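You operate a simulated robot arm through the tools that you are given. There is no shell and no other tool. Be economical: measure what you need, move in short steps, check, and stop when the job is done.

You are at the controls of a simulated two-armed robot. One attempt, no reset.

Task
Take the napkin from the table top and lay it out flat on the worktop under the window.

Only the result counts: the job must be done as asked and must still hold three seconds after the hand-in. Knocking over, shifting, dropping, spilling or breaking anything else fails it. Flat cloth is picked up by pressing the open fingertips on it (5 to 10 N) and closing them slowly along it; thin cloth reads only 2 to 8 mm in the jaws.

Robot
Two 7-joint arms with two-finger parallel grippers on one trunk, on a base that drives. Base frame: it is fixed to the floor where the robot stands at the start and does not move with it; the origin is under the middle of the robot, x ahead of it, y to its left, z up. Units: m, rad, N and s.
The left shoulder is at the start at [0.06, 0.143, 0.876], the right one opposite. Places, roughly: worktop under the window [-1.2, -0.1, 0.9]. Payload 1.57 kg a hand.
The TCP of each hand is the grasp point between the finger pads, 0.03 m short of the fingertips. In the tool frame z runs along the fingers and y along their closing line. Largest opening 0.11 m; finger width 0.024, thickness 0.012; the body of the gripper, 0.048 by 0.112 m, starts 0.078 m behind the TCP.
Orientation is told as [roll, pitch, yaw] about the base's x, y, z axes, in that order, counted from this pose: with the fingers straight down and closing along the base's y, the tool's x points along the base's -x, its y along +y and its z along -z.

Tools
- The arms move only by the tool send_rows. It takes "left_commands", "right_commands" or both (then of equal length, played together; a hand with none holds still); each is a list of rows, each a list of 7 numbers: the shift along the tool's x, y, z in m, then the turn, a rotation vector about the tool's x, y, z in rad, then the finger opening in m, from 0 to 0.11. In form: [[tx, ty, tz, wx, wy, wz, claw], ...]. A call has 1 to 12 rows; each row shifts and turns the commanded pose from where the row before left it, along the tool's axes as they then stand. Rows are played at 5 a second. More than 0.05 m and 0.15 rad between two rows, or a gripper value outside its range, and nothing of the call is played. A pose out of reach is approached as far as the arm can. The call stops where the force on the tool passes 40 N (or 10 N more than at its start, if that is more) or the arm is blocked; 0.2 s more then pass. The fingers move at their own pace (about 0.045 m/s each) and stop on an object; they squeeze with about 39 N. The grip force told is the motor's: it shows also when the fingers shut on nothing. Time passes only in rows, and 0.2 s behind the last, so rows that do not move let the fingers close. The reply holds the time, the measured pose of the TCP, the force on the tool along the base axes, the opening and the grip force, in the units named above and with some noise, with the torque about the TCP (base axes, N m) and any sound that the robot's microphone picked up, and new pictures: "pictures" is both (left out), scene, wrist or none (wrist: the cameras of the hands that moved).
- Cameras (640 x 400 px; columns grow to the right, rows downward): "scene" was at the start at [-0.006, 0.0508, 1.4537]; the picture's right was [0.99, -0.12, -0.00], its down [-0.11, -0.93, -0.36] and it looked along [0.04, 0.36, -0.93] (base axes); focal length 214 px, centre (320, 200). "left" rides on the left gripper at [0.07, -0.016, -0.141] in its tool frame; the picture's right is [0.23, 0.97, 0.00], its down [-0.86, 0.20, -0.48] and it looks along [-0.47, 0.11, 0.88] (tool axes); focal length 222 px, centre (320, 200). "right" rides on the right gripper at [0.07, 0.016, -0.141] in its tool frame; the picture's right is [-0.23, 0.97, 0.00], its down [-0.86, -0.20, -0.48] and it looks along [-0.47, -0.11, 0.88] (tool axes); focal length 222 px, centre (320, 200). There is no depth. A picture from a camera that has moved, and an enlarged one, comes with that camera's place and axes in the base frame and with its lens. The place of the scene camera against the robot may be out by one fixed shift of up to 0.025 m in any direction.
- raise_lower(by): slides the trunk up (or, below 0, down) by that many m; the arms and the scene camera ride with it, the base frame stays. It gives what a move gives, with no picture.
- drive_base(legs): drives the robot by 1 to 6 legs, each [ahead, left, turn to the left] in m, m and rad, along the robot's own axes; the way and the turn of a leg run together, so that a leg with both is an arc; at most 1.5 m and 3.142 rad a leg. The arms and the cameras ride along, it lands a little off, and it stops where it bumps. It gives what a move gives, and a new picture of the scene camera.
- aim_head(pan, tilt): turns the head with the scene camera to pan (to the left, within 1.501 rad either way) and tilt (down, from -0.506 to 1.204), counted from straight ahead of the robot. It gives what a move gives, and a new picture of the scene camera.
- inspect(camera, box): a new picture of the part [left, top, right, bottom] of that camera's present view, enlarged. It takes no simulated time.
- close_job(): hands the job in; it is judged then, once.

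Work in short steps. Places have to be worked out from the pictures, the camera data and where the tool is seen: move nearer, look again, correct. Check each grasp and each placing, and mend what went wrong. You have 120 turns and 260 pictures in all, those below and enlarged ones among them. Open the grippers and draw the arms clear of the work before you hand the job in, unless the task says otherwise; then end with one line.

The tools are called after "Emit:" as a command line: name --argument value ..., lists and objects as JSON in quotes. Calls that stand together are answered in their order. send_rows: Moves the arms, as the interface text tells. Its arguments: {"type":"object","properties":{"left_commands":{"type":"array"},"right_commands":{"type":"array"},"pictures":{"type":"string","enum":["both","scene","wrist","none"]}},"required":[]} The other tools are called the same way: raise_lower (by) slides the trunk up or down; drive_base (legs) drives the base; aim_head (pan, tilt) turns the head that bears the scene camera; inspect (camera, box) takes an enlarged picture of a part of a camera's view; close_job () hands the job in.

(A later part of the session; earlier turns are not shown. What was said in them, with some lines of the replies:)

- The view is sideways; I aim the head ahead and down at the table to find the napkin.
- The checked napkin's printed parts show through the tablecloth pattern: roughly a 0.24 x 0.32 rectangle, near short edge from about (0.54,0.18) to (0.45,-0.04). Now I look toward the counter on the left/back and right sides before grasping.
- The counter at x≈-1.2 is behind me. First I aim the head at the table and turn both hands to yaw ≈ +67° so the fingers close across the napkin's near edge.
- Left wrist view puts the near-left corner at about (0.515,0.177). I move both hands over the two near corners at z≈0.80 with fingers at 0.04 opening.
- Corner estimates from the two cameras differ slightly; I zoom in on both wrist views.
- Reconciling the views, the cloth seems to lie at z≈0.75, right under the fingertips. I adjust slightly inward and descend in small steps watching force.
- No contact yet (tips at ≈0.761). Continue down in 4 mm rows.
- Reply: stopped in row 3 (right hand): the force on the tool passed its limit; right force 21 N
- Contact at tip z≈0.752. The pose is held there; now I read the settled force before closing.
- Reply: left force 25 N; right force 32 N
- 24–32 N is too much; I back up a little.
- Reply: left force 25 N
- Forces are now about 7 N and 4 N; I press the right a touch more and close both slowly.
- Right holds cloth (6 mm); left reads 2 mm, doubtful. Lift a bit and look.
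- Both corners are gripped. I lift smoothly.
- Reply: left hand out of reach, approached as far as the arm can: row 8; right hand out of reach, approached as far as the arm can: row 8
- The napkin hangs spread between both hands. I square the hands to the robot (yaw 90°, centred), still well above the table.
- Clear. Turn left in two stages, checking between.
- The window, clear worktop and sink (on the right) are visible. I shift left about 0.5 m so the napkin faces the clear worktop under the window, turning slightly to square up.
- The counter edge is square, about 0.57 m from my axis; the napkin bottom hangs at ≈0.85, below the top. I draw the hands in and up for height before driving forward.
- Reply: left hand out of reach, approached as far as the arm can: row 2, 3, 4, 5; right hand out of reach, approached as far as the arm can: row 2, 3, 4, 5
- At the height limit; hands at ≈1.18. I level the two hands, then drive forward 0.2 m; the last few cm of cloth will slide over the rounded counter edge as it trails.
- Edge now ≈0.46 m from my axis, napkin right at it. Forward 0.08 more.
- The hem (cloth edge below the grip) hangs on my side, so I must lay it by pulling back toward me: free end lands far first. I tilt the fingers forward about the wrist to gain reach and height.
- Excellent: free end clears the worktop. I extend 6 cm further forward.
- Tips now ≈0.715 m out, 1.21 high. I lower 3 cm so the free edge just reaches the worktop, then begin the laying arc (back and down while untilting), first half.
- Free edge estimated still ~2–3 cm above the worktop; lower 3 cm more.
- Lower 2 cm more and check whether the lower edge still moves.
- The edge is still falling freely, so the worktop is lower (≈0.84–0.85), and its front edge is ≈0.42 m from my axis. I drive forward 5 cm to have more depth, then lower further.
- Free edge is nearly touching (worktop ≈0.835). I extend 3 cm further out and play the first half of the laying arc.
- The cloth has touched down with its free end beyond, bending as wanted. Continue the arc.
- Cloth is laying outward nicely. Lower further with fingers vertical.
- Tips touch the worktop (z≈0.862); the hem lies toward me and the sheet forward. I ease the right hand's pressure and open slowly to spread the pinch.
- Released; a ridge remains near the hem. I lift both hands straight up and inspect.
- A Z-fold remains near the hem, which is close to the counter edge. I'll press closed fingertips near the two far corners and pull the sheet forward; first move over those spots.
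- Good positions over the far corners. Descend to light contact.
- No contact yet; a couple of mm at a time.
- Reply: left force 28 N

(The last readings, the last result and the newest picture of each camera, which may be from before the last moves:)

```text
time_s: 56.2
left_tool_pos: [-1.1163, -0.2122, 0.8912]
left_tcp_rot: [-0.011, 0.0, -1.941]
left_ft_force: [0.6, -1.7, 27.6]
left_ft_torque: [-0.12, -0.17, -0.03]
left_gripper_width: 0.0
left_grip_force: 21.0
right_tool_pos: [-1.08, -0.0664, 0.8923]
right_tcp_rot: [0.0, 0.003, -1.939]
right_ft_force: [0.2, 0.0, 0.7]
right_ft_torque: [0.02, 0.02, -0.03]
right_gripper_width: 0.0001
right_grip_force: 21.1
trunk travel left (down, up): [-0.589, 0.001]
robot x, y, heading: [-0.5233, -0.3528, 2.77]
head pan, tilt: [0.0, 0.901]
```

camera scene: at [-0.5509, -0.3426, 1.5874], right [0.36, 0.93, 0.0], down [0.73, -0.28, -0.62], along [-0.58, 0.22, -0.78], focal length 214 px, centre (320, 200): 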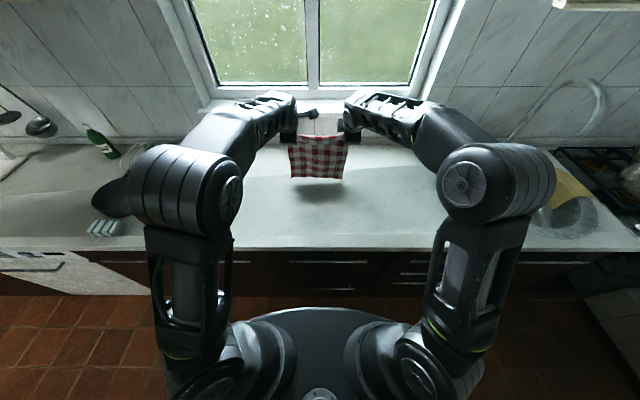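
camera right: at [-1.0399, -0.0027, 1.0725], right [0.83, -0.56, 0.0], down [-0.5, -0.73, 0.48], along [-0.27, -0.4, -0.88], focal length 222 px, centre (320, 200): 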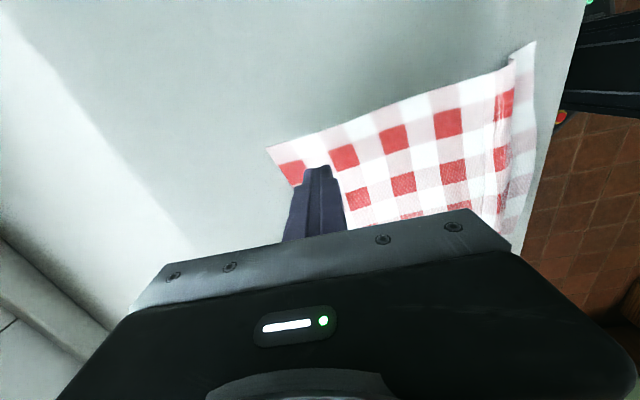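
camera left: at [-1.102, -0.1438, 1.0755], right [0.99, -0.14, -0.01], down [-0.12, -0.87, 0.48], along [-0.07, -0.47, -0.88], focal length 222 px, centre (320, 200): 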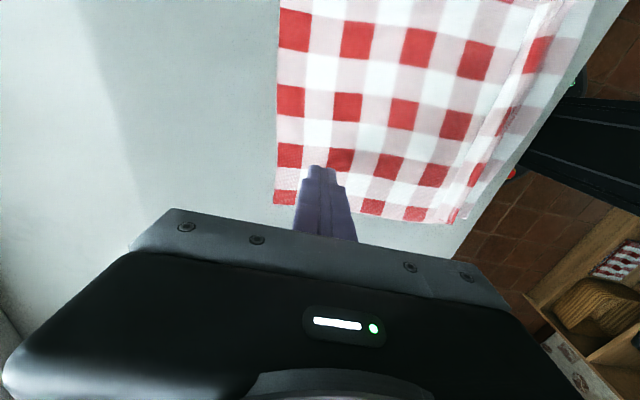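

Emit:
send_rows --left_commands '[[0, 0, -0.0017, 0, 0, 0, 0], [0, 0, 0, 0, 0, 0, 0]]' --right_commands '[[0, 0, 0.0017, 0, 0, 0, 0], [0, 0, 0, 0, 0, 0, 0]]' --pictures "none"

```text
time_s: 56.8
left_tool_pos: [-1.1143, -0.2135, 0.8914]
left_tcp_rot: [-0.007, 0.0, -1.942]
left_ft_force: [-2.1, 3.9, 14.2]
left_ft_torque: [0.06, -0.01, 0.04]
left_gripper_width: 0.0
left_grip_force: 21.2
right_tool_pos: [-1.0803, -0.065, 0.8905]
right_tcp_rot: [0.0, -0.001, -1.941]
right_ft_force: [1.5, -0.2, 18.6]
right_ft_torque: [-0.03, -0.08, -0.02]
right_gripper_width: 0.0
right_grip_force: 21.7
trunk travel left (down, up): [-0.589, 0.001]
robot x, y, heading: [-0.5282, -0.3517, 2.772]
head pan, tilt: [0.0, 0.901]
```

Contact with about 14–18 N; ease a bit and drag forward 5 cm slowly.

Emit:
send_rows --left_commands '[[0, -0.004, -0.0005, 0, 0, 0, 0], [0, -0.008, 0, 0, 0, 0, 0], [0, -0.008, 0, 0, 0, 0, 0], [0, -0.008, 0, 0, 0, 0, 0], [0, -0.008, 0, 0, 0, 0, 0], [0, -0.008, 0, 0, 0, 0, 0], [0, -0.006, 0, 0, 0, 0, 0]]' --right_commands '[[0, -0.004, -0.0007, 0, 0, 0, 0], [0, -0.008, 0, 0, 0, 0, 0], [0, -0.008, 0, 0, 0, 0, 0], [0, -0.008, 0, 0, 0, 0, 0], [0, -0.008, 0, 0, 0, 0, 0], [0, -0.008, 0, 0, 0, 0, 0], [0, -0.006, 0, 0, 0, 0, 0]]' --pictures "none"

Emit:
inspect --camera "scene" --box '[240, 160, 400, 260]'

```text
time_s: 58.4
left_tool_pos: [-1.1619, -0.1962, 0.8926]
left_tcp_rot: [-0.007, -0.001, -1.94]
left_ft_force: [0.0, 0.8, 0.4]
left_ft_torque: [-0.01, 0.01, 0.01]
left_gripper_width: 0.0
left_grip_force: 21.4
right_tool_pos: [-1.128, -0.0454, 0.891]
right_tcp_rot: [-0.002, 0.002, -1.941]
right_ft_force: [4.7, 0.0, 32.6]
right_ft_torque: [-0.06, -0.19, 0.02]
right_gripper_width: 0.0
right_grip_force: 20.9
trunk travel left (down, up): [-0.589, 0.001]
robot x, y, heading: [-0.5216, -0.3562, 2.766]
head pan, tilt: [0.0, 0.901]
```

```text
4.00 times, centred on (320, 210) of scene
camera zoom: at [-0.5444, -0.3456, 1.5878], right [0.36, 0.93, 0.0], down [0.73, -0.28, -0.62], along [-0.58, 0.23, -0.78], focal length 858 px, centre (320, 160)
```

zoom: 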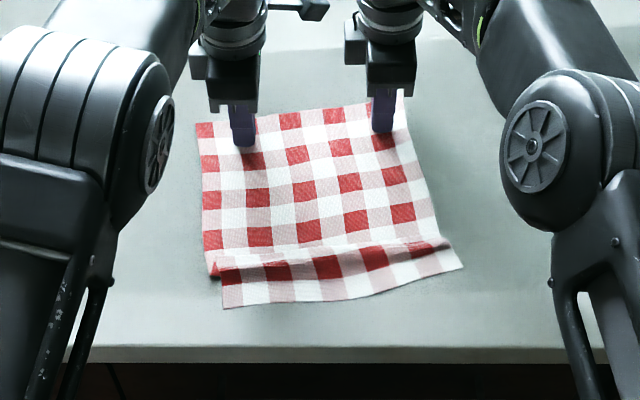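

That moved the napkin off the edge and opened the fold partly. Now I lift, go to the hem strip, and pull it back toward me.

Emit:
send_rows --left_commands '[[0, 0, -0.03, 0, 0, 0, 0], [0, 0, -0.03, 0, 0, 0, 0], [0.002, 0.04, 0, 0, 0, 0, 0], [0.002, 0.04, 0, 0, 0, 0, 0], [0.002, 0.04, 0, 0, 0, 0, 0], [0.002, 0.04, 0, 0, 0, 0, 0], [0.002, 0.04, 0, 0, 0, 0, 0], [0, 0, 0.03, 0, 0, 0, 0], [0, 0, 0.02, 0, 0, 0, 0], [0, 0, 0, 0, 0, 0, 0]]' --right_commands '[[0, 0, -0.03, 0, 0, 0, 0], [0, 0, -0.03, 0, 0, 0, 0], [0.0075, 0.038, 0, 0, 0, 0, 0], [0.0075, 0.038, 0, 0, 0, 0, 0], [0.0075, 0.038, 0, 0, 0, 0, 0], [0.0075, 0.038, 0, 0, 0, 0, 0], [0.0075, 0.038, 0, 0, 0, 0, 0], [0, 0, 0.03, 0, 0, 0, 0], [0, 0, 0.02, 0, 0, 0, 0], [0, 0, 0, 0, 0, 0, 0]]' --pictures "wrist"

Emit:
inspect --camera "scene" --box '[240, 160, 400, 260]'

```text
time_s: 60.6
left_tool_pos: [-0.9757, -0.2597, 0.9]
left_tcp_rot: [-0.005, 0.002, -1.941]
left_ft_force: [0.0, 0.1, -0.4]
left_ft_torque: [-0.03, -0.03, 0.04]
left_gripper_width: 0.0002
left_grip_force: 21.2
right_tool_pos: [-0.9367, -0.0791, 0.8959]
right_tcp_rot: [0.003, 0.003, -1.94]
right_ft_force: [-0.4, 0.6, 0.1]
right_ft_torque: [-0.01, 0.0, -0.01]
right_gripper_width: 0.0002
right_grip_force: 21.1
trunk travel left (down, up): [-0.589, 0.001]
robot x, y, heading: [-0.525, -0.3564, 2.772]
head pan, tilt: [0.0, 0.901]
camera right: at [-0.8963, -0.0202, 1.0378], right [0.83, -0.56, 0.0], down [-0.5, -0.73, 0.48], along [-0.27, -0.4, -0.88], focal length 222 px, centre (320, 200)
camera left: at [-0.9651, -0.1889, 1.0427], right [0.99, -0.14, 0.0], down [-0.12, -0.87, 0.48], along [-0.07, -0.47, -0.88], focal length 222 px, centre (320, 200)
```

right: 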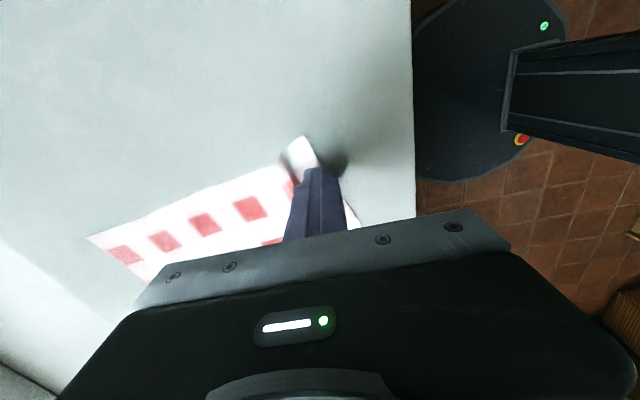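
left: 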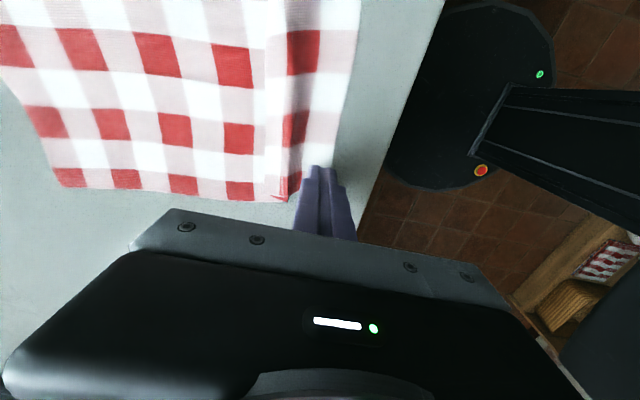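

```text
4.00 times, centred on (320, 210) of scene
camera zoom: at [-0.5487, -0.3435, 1.5875], right [0.36, 0.93, 0.0], down [0.73, -0.28, -0.62], along [-0.58, 0.22, -0.78], focal length 858 px, centre (320, 160)
```

zoom: 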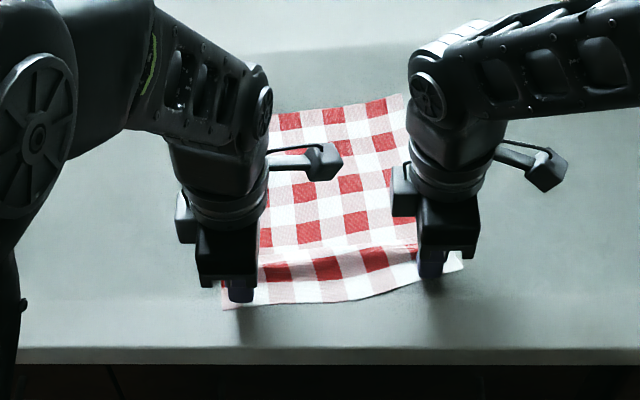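

Tips are over the hem strip. Nudge the left inward and descend to contact.

Emit:
send_rows --left_commands '[[0.012, 0, 0, 0, 0, 0, 0], [0, 0, 0.008, 0, 0, 0, 0], [0, 0, 0, 0, 0, 0, 0]]' --right_commands '[[-0.005, 0.004, 0, 0, 0, 0, 0], [0, 0, 0.004, 0, 0, 0, 0], [0, 0, 0, 0, 0, 0, 0]]' --pictures "none"

Emit:
send_rows --left_commands '[[0, 0, 0.001, 0, 0, 0, 0], [0, 0, 0, 0, 0, 0, 0]]' --right_commands '[[0, 0, 0.001, 0, 0, 0, 0], [0, 0, 0, 0, 0, 0, 0]]' --pictures "none"

```text
time_s: 61.4
left_tool_pos: [-0.9694, -0.2487, 0.8911]
left_tcp_rot: [-0.005, 0.0, -1.943]
left_ft_force: [0.0, -0.1, -1.1]
left_ft_torque: [-0.01, 0.02, -0.01]
left_gripper_width: 0.0003
left_grip_force: 21.2
right_tool_pos: [-0.9352, -0.0864, 0.8941]
right_tcp_rot: [0.003, -0.001, -1.94]
right_ft_force: [0.2, -0.2, -0.2]
right_ft_torque: [0.01, 0.0, -0.03]
right_gripper_width: 0.0
right_grip_force: 21.3
trunk travel left (down, up): [-0.589, 0.001]
robot x, y, heading: [-0.5192, -0.3543, 2.771]
head pan, tilt: [0.0, 0.901]
```

```text
time_s: 62.0
left_tool_pos: [-0.9697, -0.2488, 0.8908]
left_tcp_rot: [-0.005, 0.0, -1.942]
left_ft_force: [-0.6, -0.1, 4.0]
left_ft_torque: [0.05, 0.03, 0.02]
left_gripper_width: 0.0003
left_grip_force: 21.6
right_tool_pos: [-0.9342, -0.0855, 0.8942]
right_tcp_rot: [0.004, 0.001, -1.938]
right_ft_force: [0.0, 0.3, 0.6]
right_ft_torque: [0.01, 0.0, 0.0]
right_gripper_width: 0.0
right_grip_force: 20.6
trunk travel left (down, up): [-0.589, 0.001]
robot x, y, heading: [-0.5218, -0.3526, 2.773]
head pan, tilt: [0.0, 0.901]
```

Emit:
send_rows --left_commands '[[0, 0, 0.0003, 0, 0, 0, 0], [0, 0, 0, 0, 0, 0, 0]]' --right_commands '[[0, 0, 0.002, 0, 0, 0, 0], [0, 0, 0, 0, 0, 0, 0]]' --pictures "none"

Emit:
send_rows --left_commands '[[0, 0, 0, 0, 0, 0, 0]]' --right_commands '[[0, 0, 0.001, 0, 0, 0, 0]]' --pictures "none"

```text
time_s: 62.6
left_tool_pos: [-0.9699, -0.2471, 0.8907]
left_tcp_rot: [-0.005, 0.001, -1.941]
left_ft_force: [-0.5, -0.8, 4.9]
left_ft_torque: [-0.02, 0.02, 0.02]
left_gripper_width: 0.0004
left_grip_force: 21.2
right_tool_pos: [-0.9352, -0.0856, 0.8918]
right_tcp_rot: [0.005, 0.002, -1.939]
right_ft_force: [-0.5, 0.1, -0.5]
right_ft_torque: [0.0, -0.02, -0.01]
right_gripper_width: 0.0
right_grip_force: 21.3
trunk travel left (down, up): [-0.589, 0.001]
robot x, y, heading: [-0.5213, -0.3548, 2.771]
head pan, tilt: [0.0, 0.901]
```

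```text
time_s: 63.0
left_tool_pos: [-0.9695, -0.2477, 0.8916]
left_tcp_rot: [-0.005, 0.002, -1.941]
left_ft_force: [-1.1, -1.5, 6.4]
left_ft_torque: [-0.02, 0.03, 0.0]
left_gripper_width: 0.0001
left_grip_force: 20.7
right_tool_pos: [-0.9351, -0.0861, 0.891]
right_tcp_rot: [0.003, 0.001, -1.937]
right_ft_force: [-0.1, 0.8, 1.1]
right_ft_torque: [0.01, 0.01, 0.01]
right_gripper_width: 0.0
right_grip_force: 21.1
trunk travel left (down, up): [-0.589, 0.001]
robot x, y, heading: [-0.5247, -0.3555, 2.773]
head pan, tilt: [0.0, 0.901]
```

Right just touching; press 1 mm more and drag both back about 3 cm.

Emit:
send_rows --left_commands '[[0, 0, 0.0003, 0, 0, 0, 0], [0, 0.006, 0, 0, 0, 0, 0], [0, 0.006, 0, 0, 0, 0, 0], [0, 0.006, 0, 0, 0, 0, 0], [0, 0.006, 0, 0, 0, 0, 0], [0, 0.006, 0, 0, 0, 0, 0]]' --right_commands '[[0, 0, 0.0012, 0, 0, 0, 0], [0, 0.006, 0, 0, 0, 0, 0], [0, 0.006, 0, 0, 0, 0, 0], [0, 0.006, 0, 0, 0, 0, 0], [0, 0.006, 0, 0, 0, 0, 0], [0, 0.006, 0, 0, 0, 0, 0]]' --pictures "none"

Emit:
inspect --camera "scene" --box '[240, 160, 400, 260]'

Emit:
inspect --camera "left" --box '[0, 0, 480, 300]'

```text
time_s: 64.4
left_tool_pos: [-0.9398, -0.2598, 0.8911]
left_tcp_rot: [-0.006, -0.001, -1.943]
left_ft_force: [-0.5, 0.6, -0.7]
left_ft_torque: [-0.01, 0.01, 0.01]
left_gripper_width: 0.0
left_grip_force: 21.2
right_tool_pos: [-0.9089, -0.0973, 0.8905]
right_tcp_rot: [-0.004, 0.0, -1.939]
right_ft_force: [-6.0, 2.7, 39.8]
right_ft_torque: [0.05, 0.26, -0.06]
right_gripper_width: 0.0
right_grip_force: 20.9
trunk travel left (down, up): [-0.589, 0.001]
robot x, y, heading: [-0.5241, -0.3558, 2.77]
head pan, tilt: [0.0, 0.901]
```

```text
4.00 times, centred on (320, 210) of scene
camera zoom: at [-0.5466, -0.345, 1.5878], right [0.36, 0.93, 0.0], down [0.73, -0.28, -0.62], along [-0.58, 0.23, -0.78], focal length 858 px, centre (320, 160)
```

zoom: 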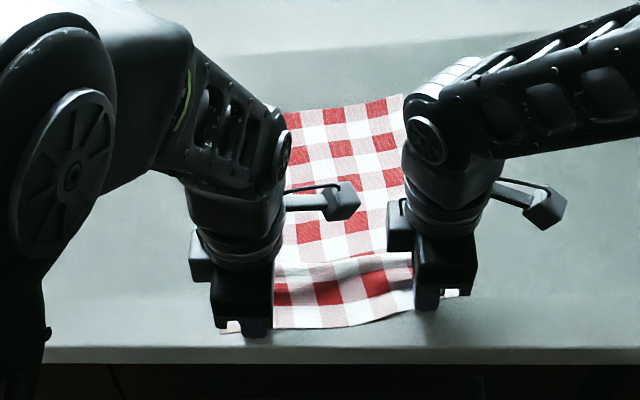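

```text
1.33 times, centred on (240, 150) of left
camera zoom: at [-0.9291, -0.1889, 1.034], right [0.99, -0.14, -0.01], down [-0.12, -0.87, 0.48], along [-0.07, -0.47, -0.88], focal length 296 px, centre (427, 267)
```

zoom: 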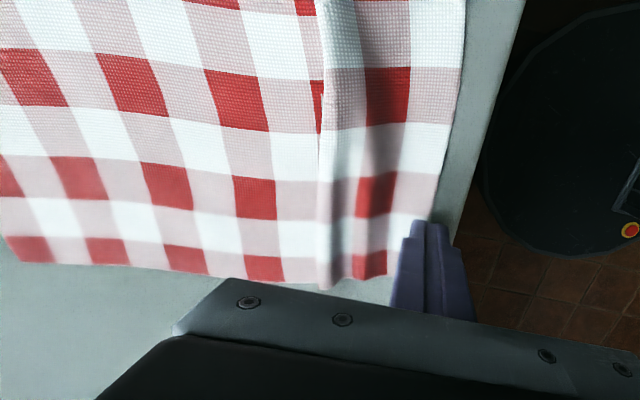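

The fold is nearly opened, a hump remains. I lift and pull the far corners forward once more.

Emit:
send_rows --left_commands '[[0, 0, -0.03, 0, 0, 0, 0], [0, 0, -0.03, 0, 0, 0, 0], [-0.0076, -0.0446, 0, 0, 0, 0, 0], [-0.0076, -0.0446, 0, 0, 0, 0, 0], [-0.0076, -0.0446, 0, 0, 0, 0, 0], [-0.0076, -0.0446, 0, 0, 0, 0, 0], [-0.0076, -0.0446, 0, 0, 0, 0, 0], [0, 0, 0.03, 0, 0, 0, 0], [0, 0, 0.026, 0, 0, 0, 0], [0, 0, 0, 0, 0, 0, 0]]' --right_commands '[[0, 0, -0.03, 0, 0, 0, 0], [0, 0, -0.03, 0, 0, 0, 0], [-0.0082, -0.0456, 0, 0, 0, 0, 0], [-0.0082, -0.0456, 0, 0, 0, 0, 0], [-0.0082, -0.0456, 0, 0, 0, 0, 0], [-0.0082, -0.0456, 0, 0, 0, 0, 0], [-0.0082, -0.0456, 0, 0, 0, 0, 0], [0, 0, 0.03, 0, 0, 0, 0], [0, 0, 0.022, 0, 0, 0, 0], [0, 0, 0, 0, 0, 0, 0]]' --pictures "wrist"

Emit:
inspect --camera "scene" --box '[240, 160, 400, 260]'

```text
time_s: 66.6
left_tool_pos: [-1.1633, -0.2148, 0.8975]
left_tcp_rot: [-0.006, 0.0, -1.943]
left_ft_force: [-0.1, 0.9, 0.0]
left_ft_torque: [-0.03, 0.02, 0.03]
left_gripper_width: 0.0
left_grip_force: 21.4
right_tool_pos: [-1.1365, -0.0524, 0.8938]
right_tcp_rot: [0.003, 0.001, -1.939]
right_ft_force: [0.8, -0.4, -0.2]
right_ft_torque: [-0.02, 0.02, 0.0]
right_gripper_width: 0.0001
right_grip_force: 21.4
trunk travel left (down, up): [-0.589, 0.001]
robot x, y, heading: [-0.5216, -0.3591, 2.77]
head pan, tilt: [0.0, 0.901]
camera right: at [-1.0957, 0.0072, 1.036], right [0.83, -0.56, 0.0], down [-0.5, -0.73, 0.48], along [-0.27, -0.4, -0.88], focal length 222 px, centre (320, 200)
camera left: at [-1.1515, -0.1433, 1.0396], right [0.99, -0.14, -0.01], down [-0.12, -0.87, 0.48], along [-0.07, -0.47, -0.88], focal length 222 px, centre (320, 200)
```

right: 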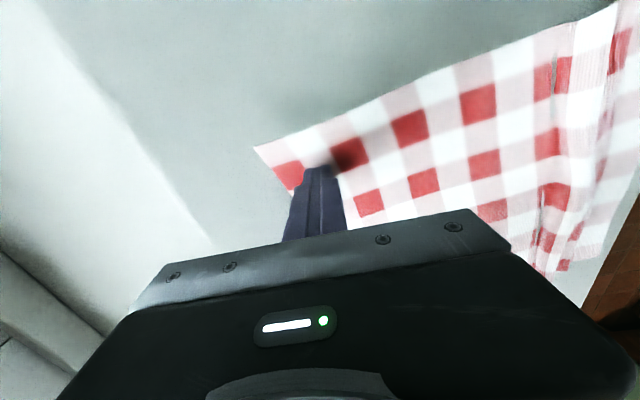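
left: 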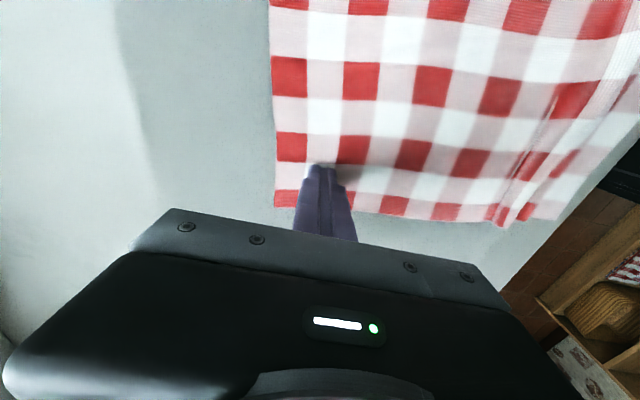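

```text
4.00 times, centred on (320, 210) of scene
camera zoom: at [-0.5476, -0.3434, 1.5876], right [0.36, 0.93, 0.0], down [0.73, -0.28, -0.62], along [-0.58, 0.22, -0.78], focal length 858 px, centre (320, 160)
```

zoom: 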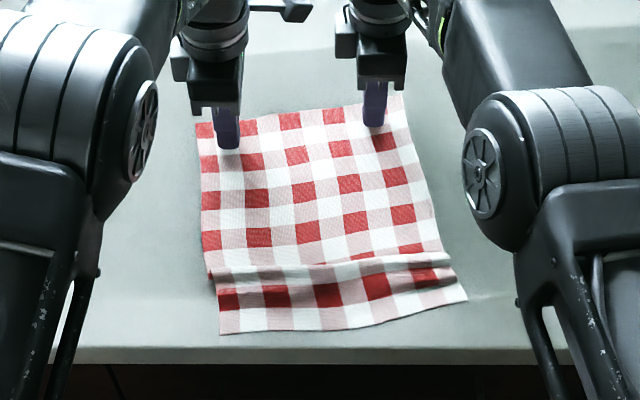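

Fold nearly gone. Press lightly and check force.

Emit:
send_rows --left_commands '[[0, 0, 0.005, 0, 0, 0, 0], [0, 0, 0.0025, 0, 0, 0, 0], [0, 0, 0, 0, 0, 0, 0]]' --right_commands '[[0, 0, 0.002, 0, 0, 0, 0], [0, 0, 0.002, 0, 0, 0, 0], [0, 0, 0, 0, 0, 0, 0]]' --pictures "none"

```text
time_s: 67.4
left_tool_pos: [-1.1621, -0.2133, 0.8912]
left_tcp_rot: [-0.007, 0.0, -1.94]
left_ft_force: [0.4, -0.8, 9.8]
left_ft_torque: [-0.01, -0.05, 0.02]
left_gripper_width: 0.0
left_grip_force: 21.3
right_tool_pos: [-1.1348, -0.0526, 0.8901]
right_tcp_rot: [0.005, 0.001, -1.941]
right_ft_force: [-0.2, -1.1, 0.7]
right_ft_torque: [-0.01, -0.05, 0.01]
right_gripper_width: 0.0001
right_grip_force: 21.3
trunk travel left (down, up): [-0.589, 0.001]
robot x, y, heading: [-0.5251, -0.3559, 2.774]
head pan, tilt: [0.0, 0.901]
```

Left 10 N, right just touching; press right 1.3 mm and drag both forward 4 cm.

Emit:
send_rows --left_commands '[[0, 0, 0, 0, 0, 0, 0], [0, -0.007, 0.0003, 0, 0, 0, 0], [0, -0.007, 0.0003, 0, 0, 0, 0], [0, -0.007, 0.0003, 0, 0, 0, 0], [0, -0.007, 0.0003, 0, 0, 0, 0], [0, -0.007, 0, 0, 0, 0, 0], [0, -0.005, 0, 0, 0, 0, 0]]' --right_commands '[[0, 0, 0.0013, 0, 0, 0, 0], [0, -0.007, 0, 0, 0, 0, 0], [0, -0.007, 0, 0, 0, 0, 0], [0, -0.007, 0, 0, 0, 0, 0], [0, -0.007, 0, 0, 0, 0, 0], [0, -0.007, 0, 0, 0, 0, 0], [0, -0.005, 0, 0, 0, 0, 0]]' --pictures "none"

Emit:
inspect --camera "scene" --box '[240, 160, 400, 260]'

```text
time_s: 69.0
left_tool_pos: [-1.1984, -0.1977, 0.8915]
left_tcp_rot: [-0.011, -0.001, -1.94]
left_ft_force: [3.6, -2.4, 30.8]
left_ft_torque: [-0.19, -0.25, 0.01]
left_gripper_width: 0.0
left_grip_force: 22.0
right_tool_pos: [-1.1434, -0.0494, 0.8923]
right_tcp_rot: [-0.002, 0.0, -1.939]
right_ft_force: [-0.2, 0.3, 0.1]
right_ft_torque: [0.0, 0.0, -0.01]
right_gripper_width: 0.0
right_grip_force: 21.3
right hand out of reach, approached as far as the arm can: row 3, 5, 6, 7
trunk travel left (down, up): [-0.589, 0.001]
robot x, y, heading: [-0.5216, -0.3564, 2.769]
head pan, tilt: [0.0, 0.901]
```

```text
4.00 times, centred on (320, 210) of scene
camera zoom: at [-0.5442, -0.3449, 1.5878], right [0.36, 0.93, 0.0], down [0.73, -0.28, -0.62], along [-0.58, 0.23, -0.78], focal length 858 px, centre (320, 160)
```

zoom: 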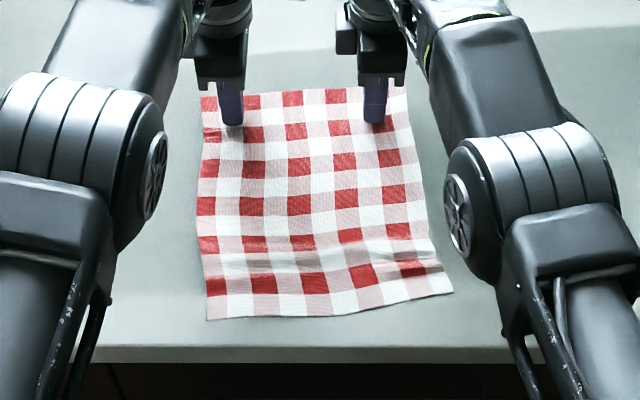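

Almost flat; only a gentle hump near the hem. I lift and pull the hem back slightly to finish.

Emit:
send_rows --left_commands '[[0, 0, -0.03, 0, 0, 0, 0], [0, 0, -0.03, 0, 0, 0, 0], [0.0036, 0.0476, 0, 0, 0, 0, 0], [0.0036, 0.0476, 0, 0, 0, 0, 0], [0.0036, 0.0476, 0, 0, 0, 0, 0], [0.0036, 0.0476, 0, 0, 0, 0, 0], [0.0036, 0.0476, 0, 0, 0, 0, 0], [0, 0, 0.03, 0, 0, 0, 0], [0, 0, 0.024, 0, 0, 0, 0], [0, 0, 0, 0, 0, 0, 0]]' --right_commands '[[0, 0, -0.03, 0, 0, 0, 0], [0, 0, -0.03, 0, 0, 0, 0], [0.006, 0.0442, 0, 0, 0, 0, 0], [0.006, 0.0442, 0, 0, 0, 0, 0], [0.006, 0.0442, 0, 0, 0, 0, 0], [0.006, 0.0442, 0, 0, 0, 0, 0], [0.006, 0.0442, 0, 0, 0, 0, 0], [0, 0, 0.03, 0, 0, 0, 0], [0, 0, 0.026, 0, 0, 0, 0], [0, 0, 0, 0, 0, 0, 0]]' --pictures "wrist"

Emit:
inspect --camera "scene" --box '[240, 160, 400, 260]'

```text
time_s: 71.0
left_tool_pos: [-0.9728, -0.2686, 0.8986]
left_tcp_rot: [-0.005, -0.001, -1.941]
left_ft_force: [0.1, 0.5, 0.7]
left_ft_torque: [-0.01, -0.02, -0.04]
left_gripper_width: 0.0
left_grip_force: 21.3
right_tool_pos: [-0.9323, -0.101, 0.8907]
right_tcp_rot: [-0.006, -0.002, -1.939]
right_ft_force: [3.2, -0.4, 10.4]
right_ft_torque: [0.0, -0.16, 0.02]
right_gripper_width: 0.0
right_grip_force: 21.1
right hand out of reach, approached as far as the arm can: row 2
trunk travel left (down, up): [-0.589, 0.001]
robot x, y, heading: [-0.5233, -0.3546, 2.769]
head pan, tilt: [0.0, 0.901]
stopped in row 9 (right hand): the force on the tool passed its limit (the readings are from after the stop); the commanded pose is now the measured one
camera right: at [-0.8895, -0.0413, 1.032], right [0.83, -0.56, -0.01], down [-0.49, -0.73, 0.48], along [-0.28, -0.39, -0.88], focal length 222 px, centre (320, 200)
camera left: at [-0.9616, -0.1986, 1.0397], right [0.99, -0.14, -0.01], down [-0.12, -0.87, 0.48], along [-0.07, -0.47, -0.88], focal length 222 px, centre (320, 200)
```

right: 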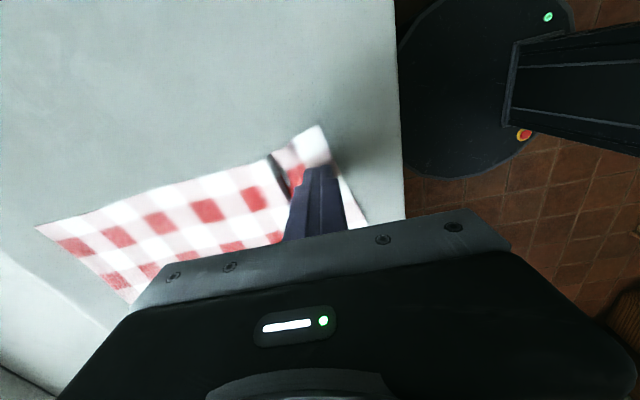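
left: 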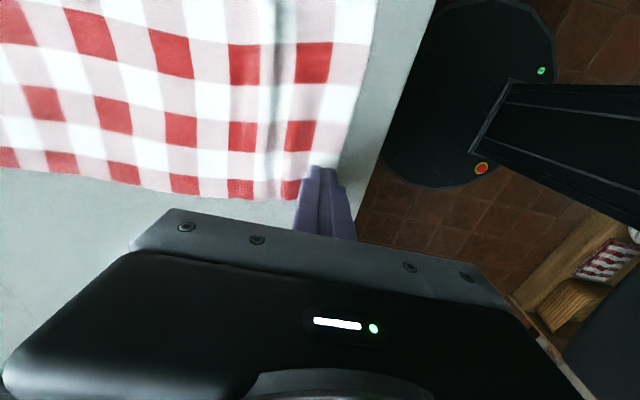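

```text
4.00 times, centred on (320, 210) of scene
camera zoom: at [-0.5476, -0.3438, 1.5875], right [0.36, 0.93, 0.0], down [0.73, -0.28, -0.62], along [-0.58, 0.23, -0.78], focal length 858 px, centre (320, 160)
```

zoom: 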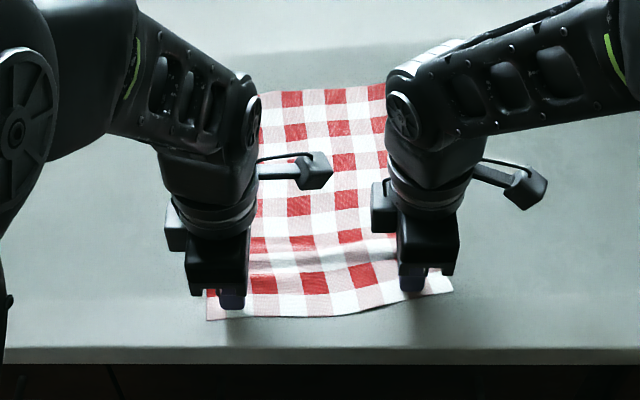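

Right touches; bring the left down too.

Emit:
send_rows --left_commands '[[0.008, 0, 0, 0, 0, 0, 0], [0, 0, 0.005, 0, 0, 0, 0], [0, 0, 0.003, 0, 0, 0, 0], [0, 0, 0, 0, 0, 0, 0]]' --right_commands '[[0, 0, 0, 0, 0, 0, 0], [0, 0, 0, 0, 0, 0, 0], [0, 0, 0, 0, 0, 0, 0], [0, 0, 0, 0, 0, 0, 0]]' --pictures "none"

```text
time_s: 72.0
left_tool_pos: [-0.9706, -0.2618, 0.891]
left_tcp_rot: [-0.007, 0.001, -1.941]
left_ft_force: [1.9, -0.5, 9.1]
left_ft_torque: [-0.01, -0.11, 0.01]
left_gripper_width: 0.0
left_grip_force: 21.3
right_tool_pos: [-0.9315, -0.1005, 0.8917]
right_tcp_rot: [-0.007, -0.002, -1.94]
right_ft_force: [-1.7, -0.5, 10.4]
right_ft_torque: [-0.02, -0.03, 0.03]
right_gripper_width: 0.0
right_grip_force: 21.2
trunk travel left (down, up): [-0.589, 0.001]
robot x, y, heading: [-0.5226, -0.3541, 2.771]
head pan, tilt: [0.0, 0.901]
```

Both at ~10 N. Drag back 1.5 cm, then lift clear and look.

Emit:
send_rows --left_commands '[[0, 0.004, 0, 0, 0, 0, 0], [0, 0.004, 0, 0, 0, 0, 0], [0, 0.004, 0, 0, 0, 0, 0], [0, 0.003, 0, 0, 0, 0, 0], [0, 0, -0.01, 0, 0, 0, 0], [0, 0, -0.04, 0, 0, 0, 0], [0, 0, -0.05, 0, 0, 0, 0], [0, 0, -0.05, 0, 0, 0, 0]]' --right_commands '[[0, 0.004, 0, 0, 0, 0, 0], [0, 0.004, 0, 0, 0, 0, 0], [0, 0.004, 0, 0, 0, 0, 0], [0, 0.003, 0, 0, 0, 0, 0], [0, 0, -0.01, 0, 0, 0, 0], [0, 0, -0.04, 0, 0, 0, 0], [0, 0, -0.05, 0, 0, 0, 0], [0, 0, -0.05, 0, 0, 0, 0]]' --pictures "wrist"

Emit:
inspect --camera "scene" --box '[240, 160, 400, 260]'

```text
time_s: 73.8
left_tool_pos: [-0.9568, -0.2686, 1.0428]
left_tcp_rot: [-0.006, 0.0, -1.94]
left_ft_force: [0.1, -0.5, 0.2]
left_ft_torque: [0.02, -0.03, -0.01]
left_gripper_width: 0.0
left_grip_force: 21.5
right_tool_pos: [-0.9154, -0.1032, 1.0422]
right_tcp_rot: [-0.005, 0.0, -1.939]
right_ft_force: [0.0, 0.4, 0.3]
right_ft_torque: [0.06, 0.04, 0.01]
right_gripper_width: 0.0001
right_grip_force: 21.3
trunk travel left (down, up): [-0.589, 0.001]
robot x, y, heading: [-0.5206, -0.356, 2.771]
head pan, tilt: [0.0, 0.901]
camera right: at [-0.8733, -0.0436, 1.1825], right [0.83, -0.56, -0.01], down [-0.49, -0.73, 0.48], along [-0.27, -0.39, -0.88], focal length 222 px, centre (320, 200)
camera left: at [-0.9458, -0.1987, 1.184], right [0.99, -0.14, -0.01], down [-0.12, -0.87, 0.48], along [-0.07, -0.47, -0.88], focal length 222 px, centre (320, 200)
```

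right: 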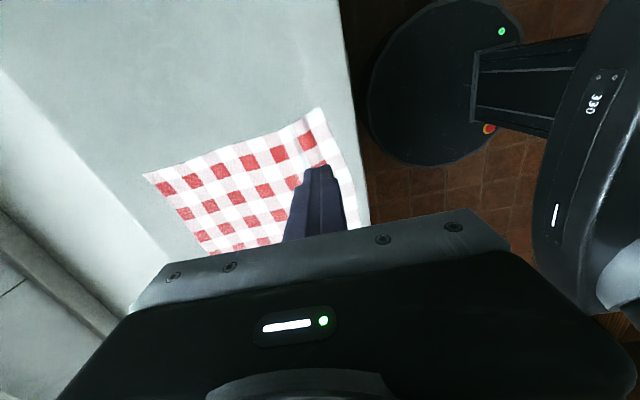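
left: 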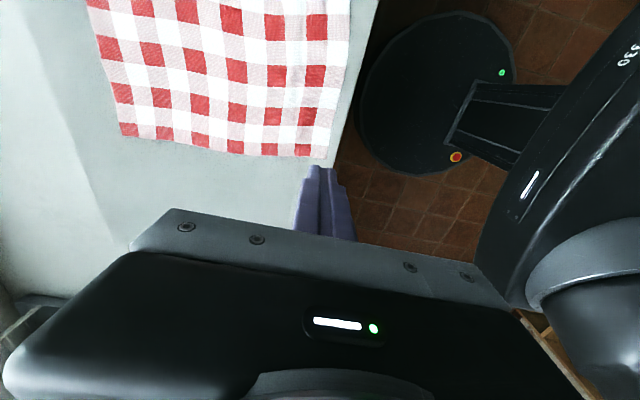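

```text
4.00 times, centred on (320, 210) of scene
camera zoom: at [-0.5478, -0.3442, 1.5874], right [0.36, 0.93, 0.0], down [0.73, -0.28, -0.62], along [-0.58, 0.23, -0.78], focal length 858 px, centre (320, 160)
```

zoom: 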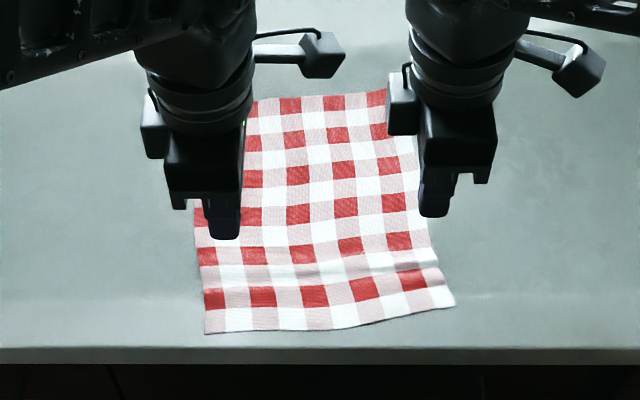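

The napkin is essentially flat. I raise the arms, open the grippers, and retreat to view it unobstructed.

Emit:
send_rows --left_commands '[[0, 0, -0.04, 0, 0, 0, 0.05], [0, 0, -0.04, 0, 0, 0, 0.05], [-0.04, 0, 0, 0, 0, 0, 0.05], [-0.04, 0, 0, 0, 0, 0, 0.05]]' --right_commands '[[0, 0, -0.04, 0, 0, 0, 0.05], [0, 0, -0.04, 0, 0, 0, 0.05], [0.04, 0, 0, 0, 0, 0, 0.05], [0.04, 0, 0, 0, 0, 0, 0.05]]' --pictures "scene"

Emit:
inspect --camera "scene" --box '[240, 160, 400, 260]'

```text
time_s: 74.8
left_tool_pos: [-0.9823, -0.342, 1.1207]
left_tcp_rot: [-0.005, -0.002, -1.941]
left_ft_force: [0.4, 0.7, -0.3]
left_ft_torque: [-0.01, 0.02, 0.0]
left_gripper_width: 0.05
left_grip_force: 0.1
right_tool_pos: [-0.8891, -0.0314, 1.1205]
right_tcp_rot: [-0.008, -0.002, -1.938]
right_ft_force: [0.3, -0.2, 0.1]
right_ft_torque: [0.01, 0.02, 0.02]
right_gripper_width: 0.05
right_grip_force: 0.1
trunk travel left (down, up): [-0.589, 0.001]
robot x, y, heading: [-0.5215, -0.3547, 2.771]
head pan, tilt: [0.0, 0.901]
camera scene: at [-0.5482, -0.3439, 1.5875], right [0.36, 0.93, 0.0], down [0.73, -0.28, -0.62], along [-0.58, 0.23, -0.78], focal length 214 px, centre (320, 200)
```

scene: 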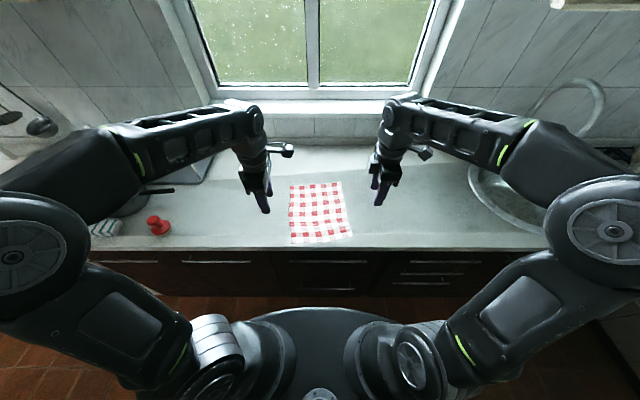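

```text
4.00 times, centred on (320, 210) of scene
camera zoom: at [-0.5482, -0.3439, 1.5875], right [0.36, 0.93, 0.0], down [0.73, -0.28, -0.62], along [-0.58, 0.23, -0.78], focal length 858 px, centre (320, 160)
```

zoom: 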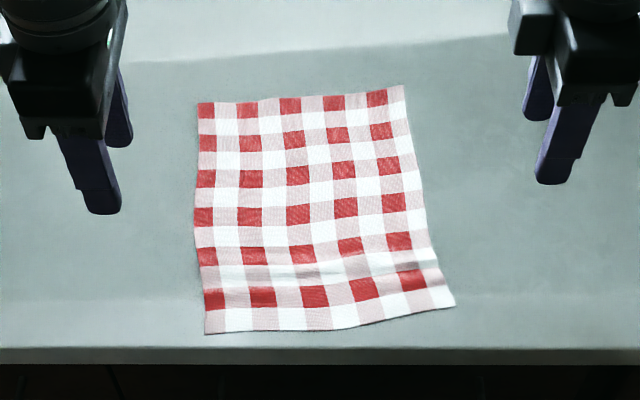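

Napkin lies flat, fully on the worktop, with nothing else disturbed. I back off a little and check once more.

Emit:
drive_base --legs '[[-0.2, 0, 0]]'

Emit:
inspect --camera "scene" --box '[240, 120, 400, 230]'

```text
time_s: 76.4
left_tool_pos: [-0.8, -0.4141, 1.1208]
left_tcp_rot: [-0.005, -0.001, -1.941]
left_ft_force: [0.7, 0.2, -0.5]
left_ft_torque: [-0.03, 0.04, 0.02]
left_gripper_width: 0.0501
left_grip_force: 0.0
right_tool_pos: [-0.7084, -0.1033, 1.1209]
right_tcp_rot: [-0.008, -0.001, -1.939]
right_ft_force: [0.4, 0.0, 0.1]
right_ft_torque: [0.0, 0.02, -0.02]
right_gripper_width: 0.0502
right_grip_force: 0.0
trunk travel left (down, up): [-0.589, 0.001]
robot x, y, heading: [-0.3464, -0.4222, 2.769]
head pan, tilt: [0.0, 0.901]
camera scene: at [-0.3661, -0.4144, 1.5876], right [0.36, 0.93, 0.0], down [0.73, -0.28, -0.62], along [-0.58, 0.22, -0.78], focal length 214 px, centre (320, 200)
```

scene: 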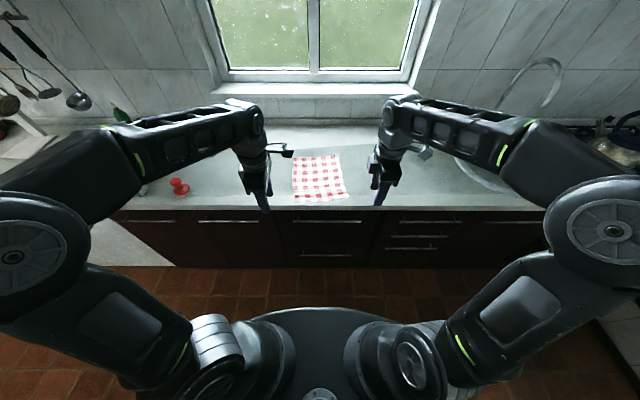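

```text
3.64 times, centred on (320, 175) of scene
camera zoom: at [-0.3661, -0.4144, 1.5876], right [0.36, 0.93, 0.0], down [0.73, -0.28, -0.62], along [-0.58, 0.22, -0.78], focal length 780 px, centre (320, 291)
```

zoom: 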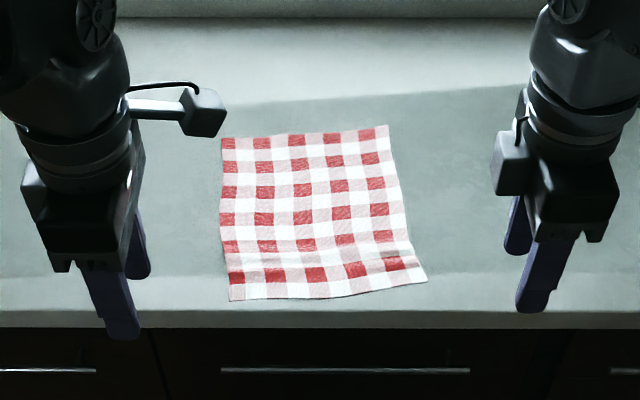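

The napkin lies spread and stable on the worktop, grippers open and clear; handing in.

Emit:
close_job

```text
The job is handed in.
```

The napkin is off the table and lying flat on the worktop under the window. A faint ripple remains near its front edge. Nothing else was disturbed that I could see, and I opened the grippers and backed the arms clear before handing in.
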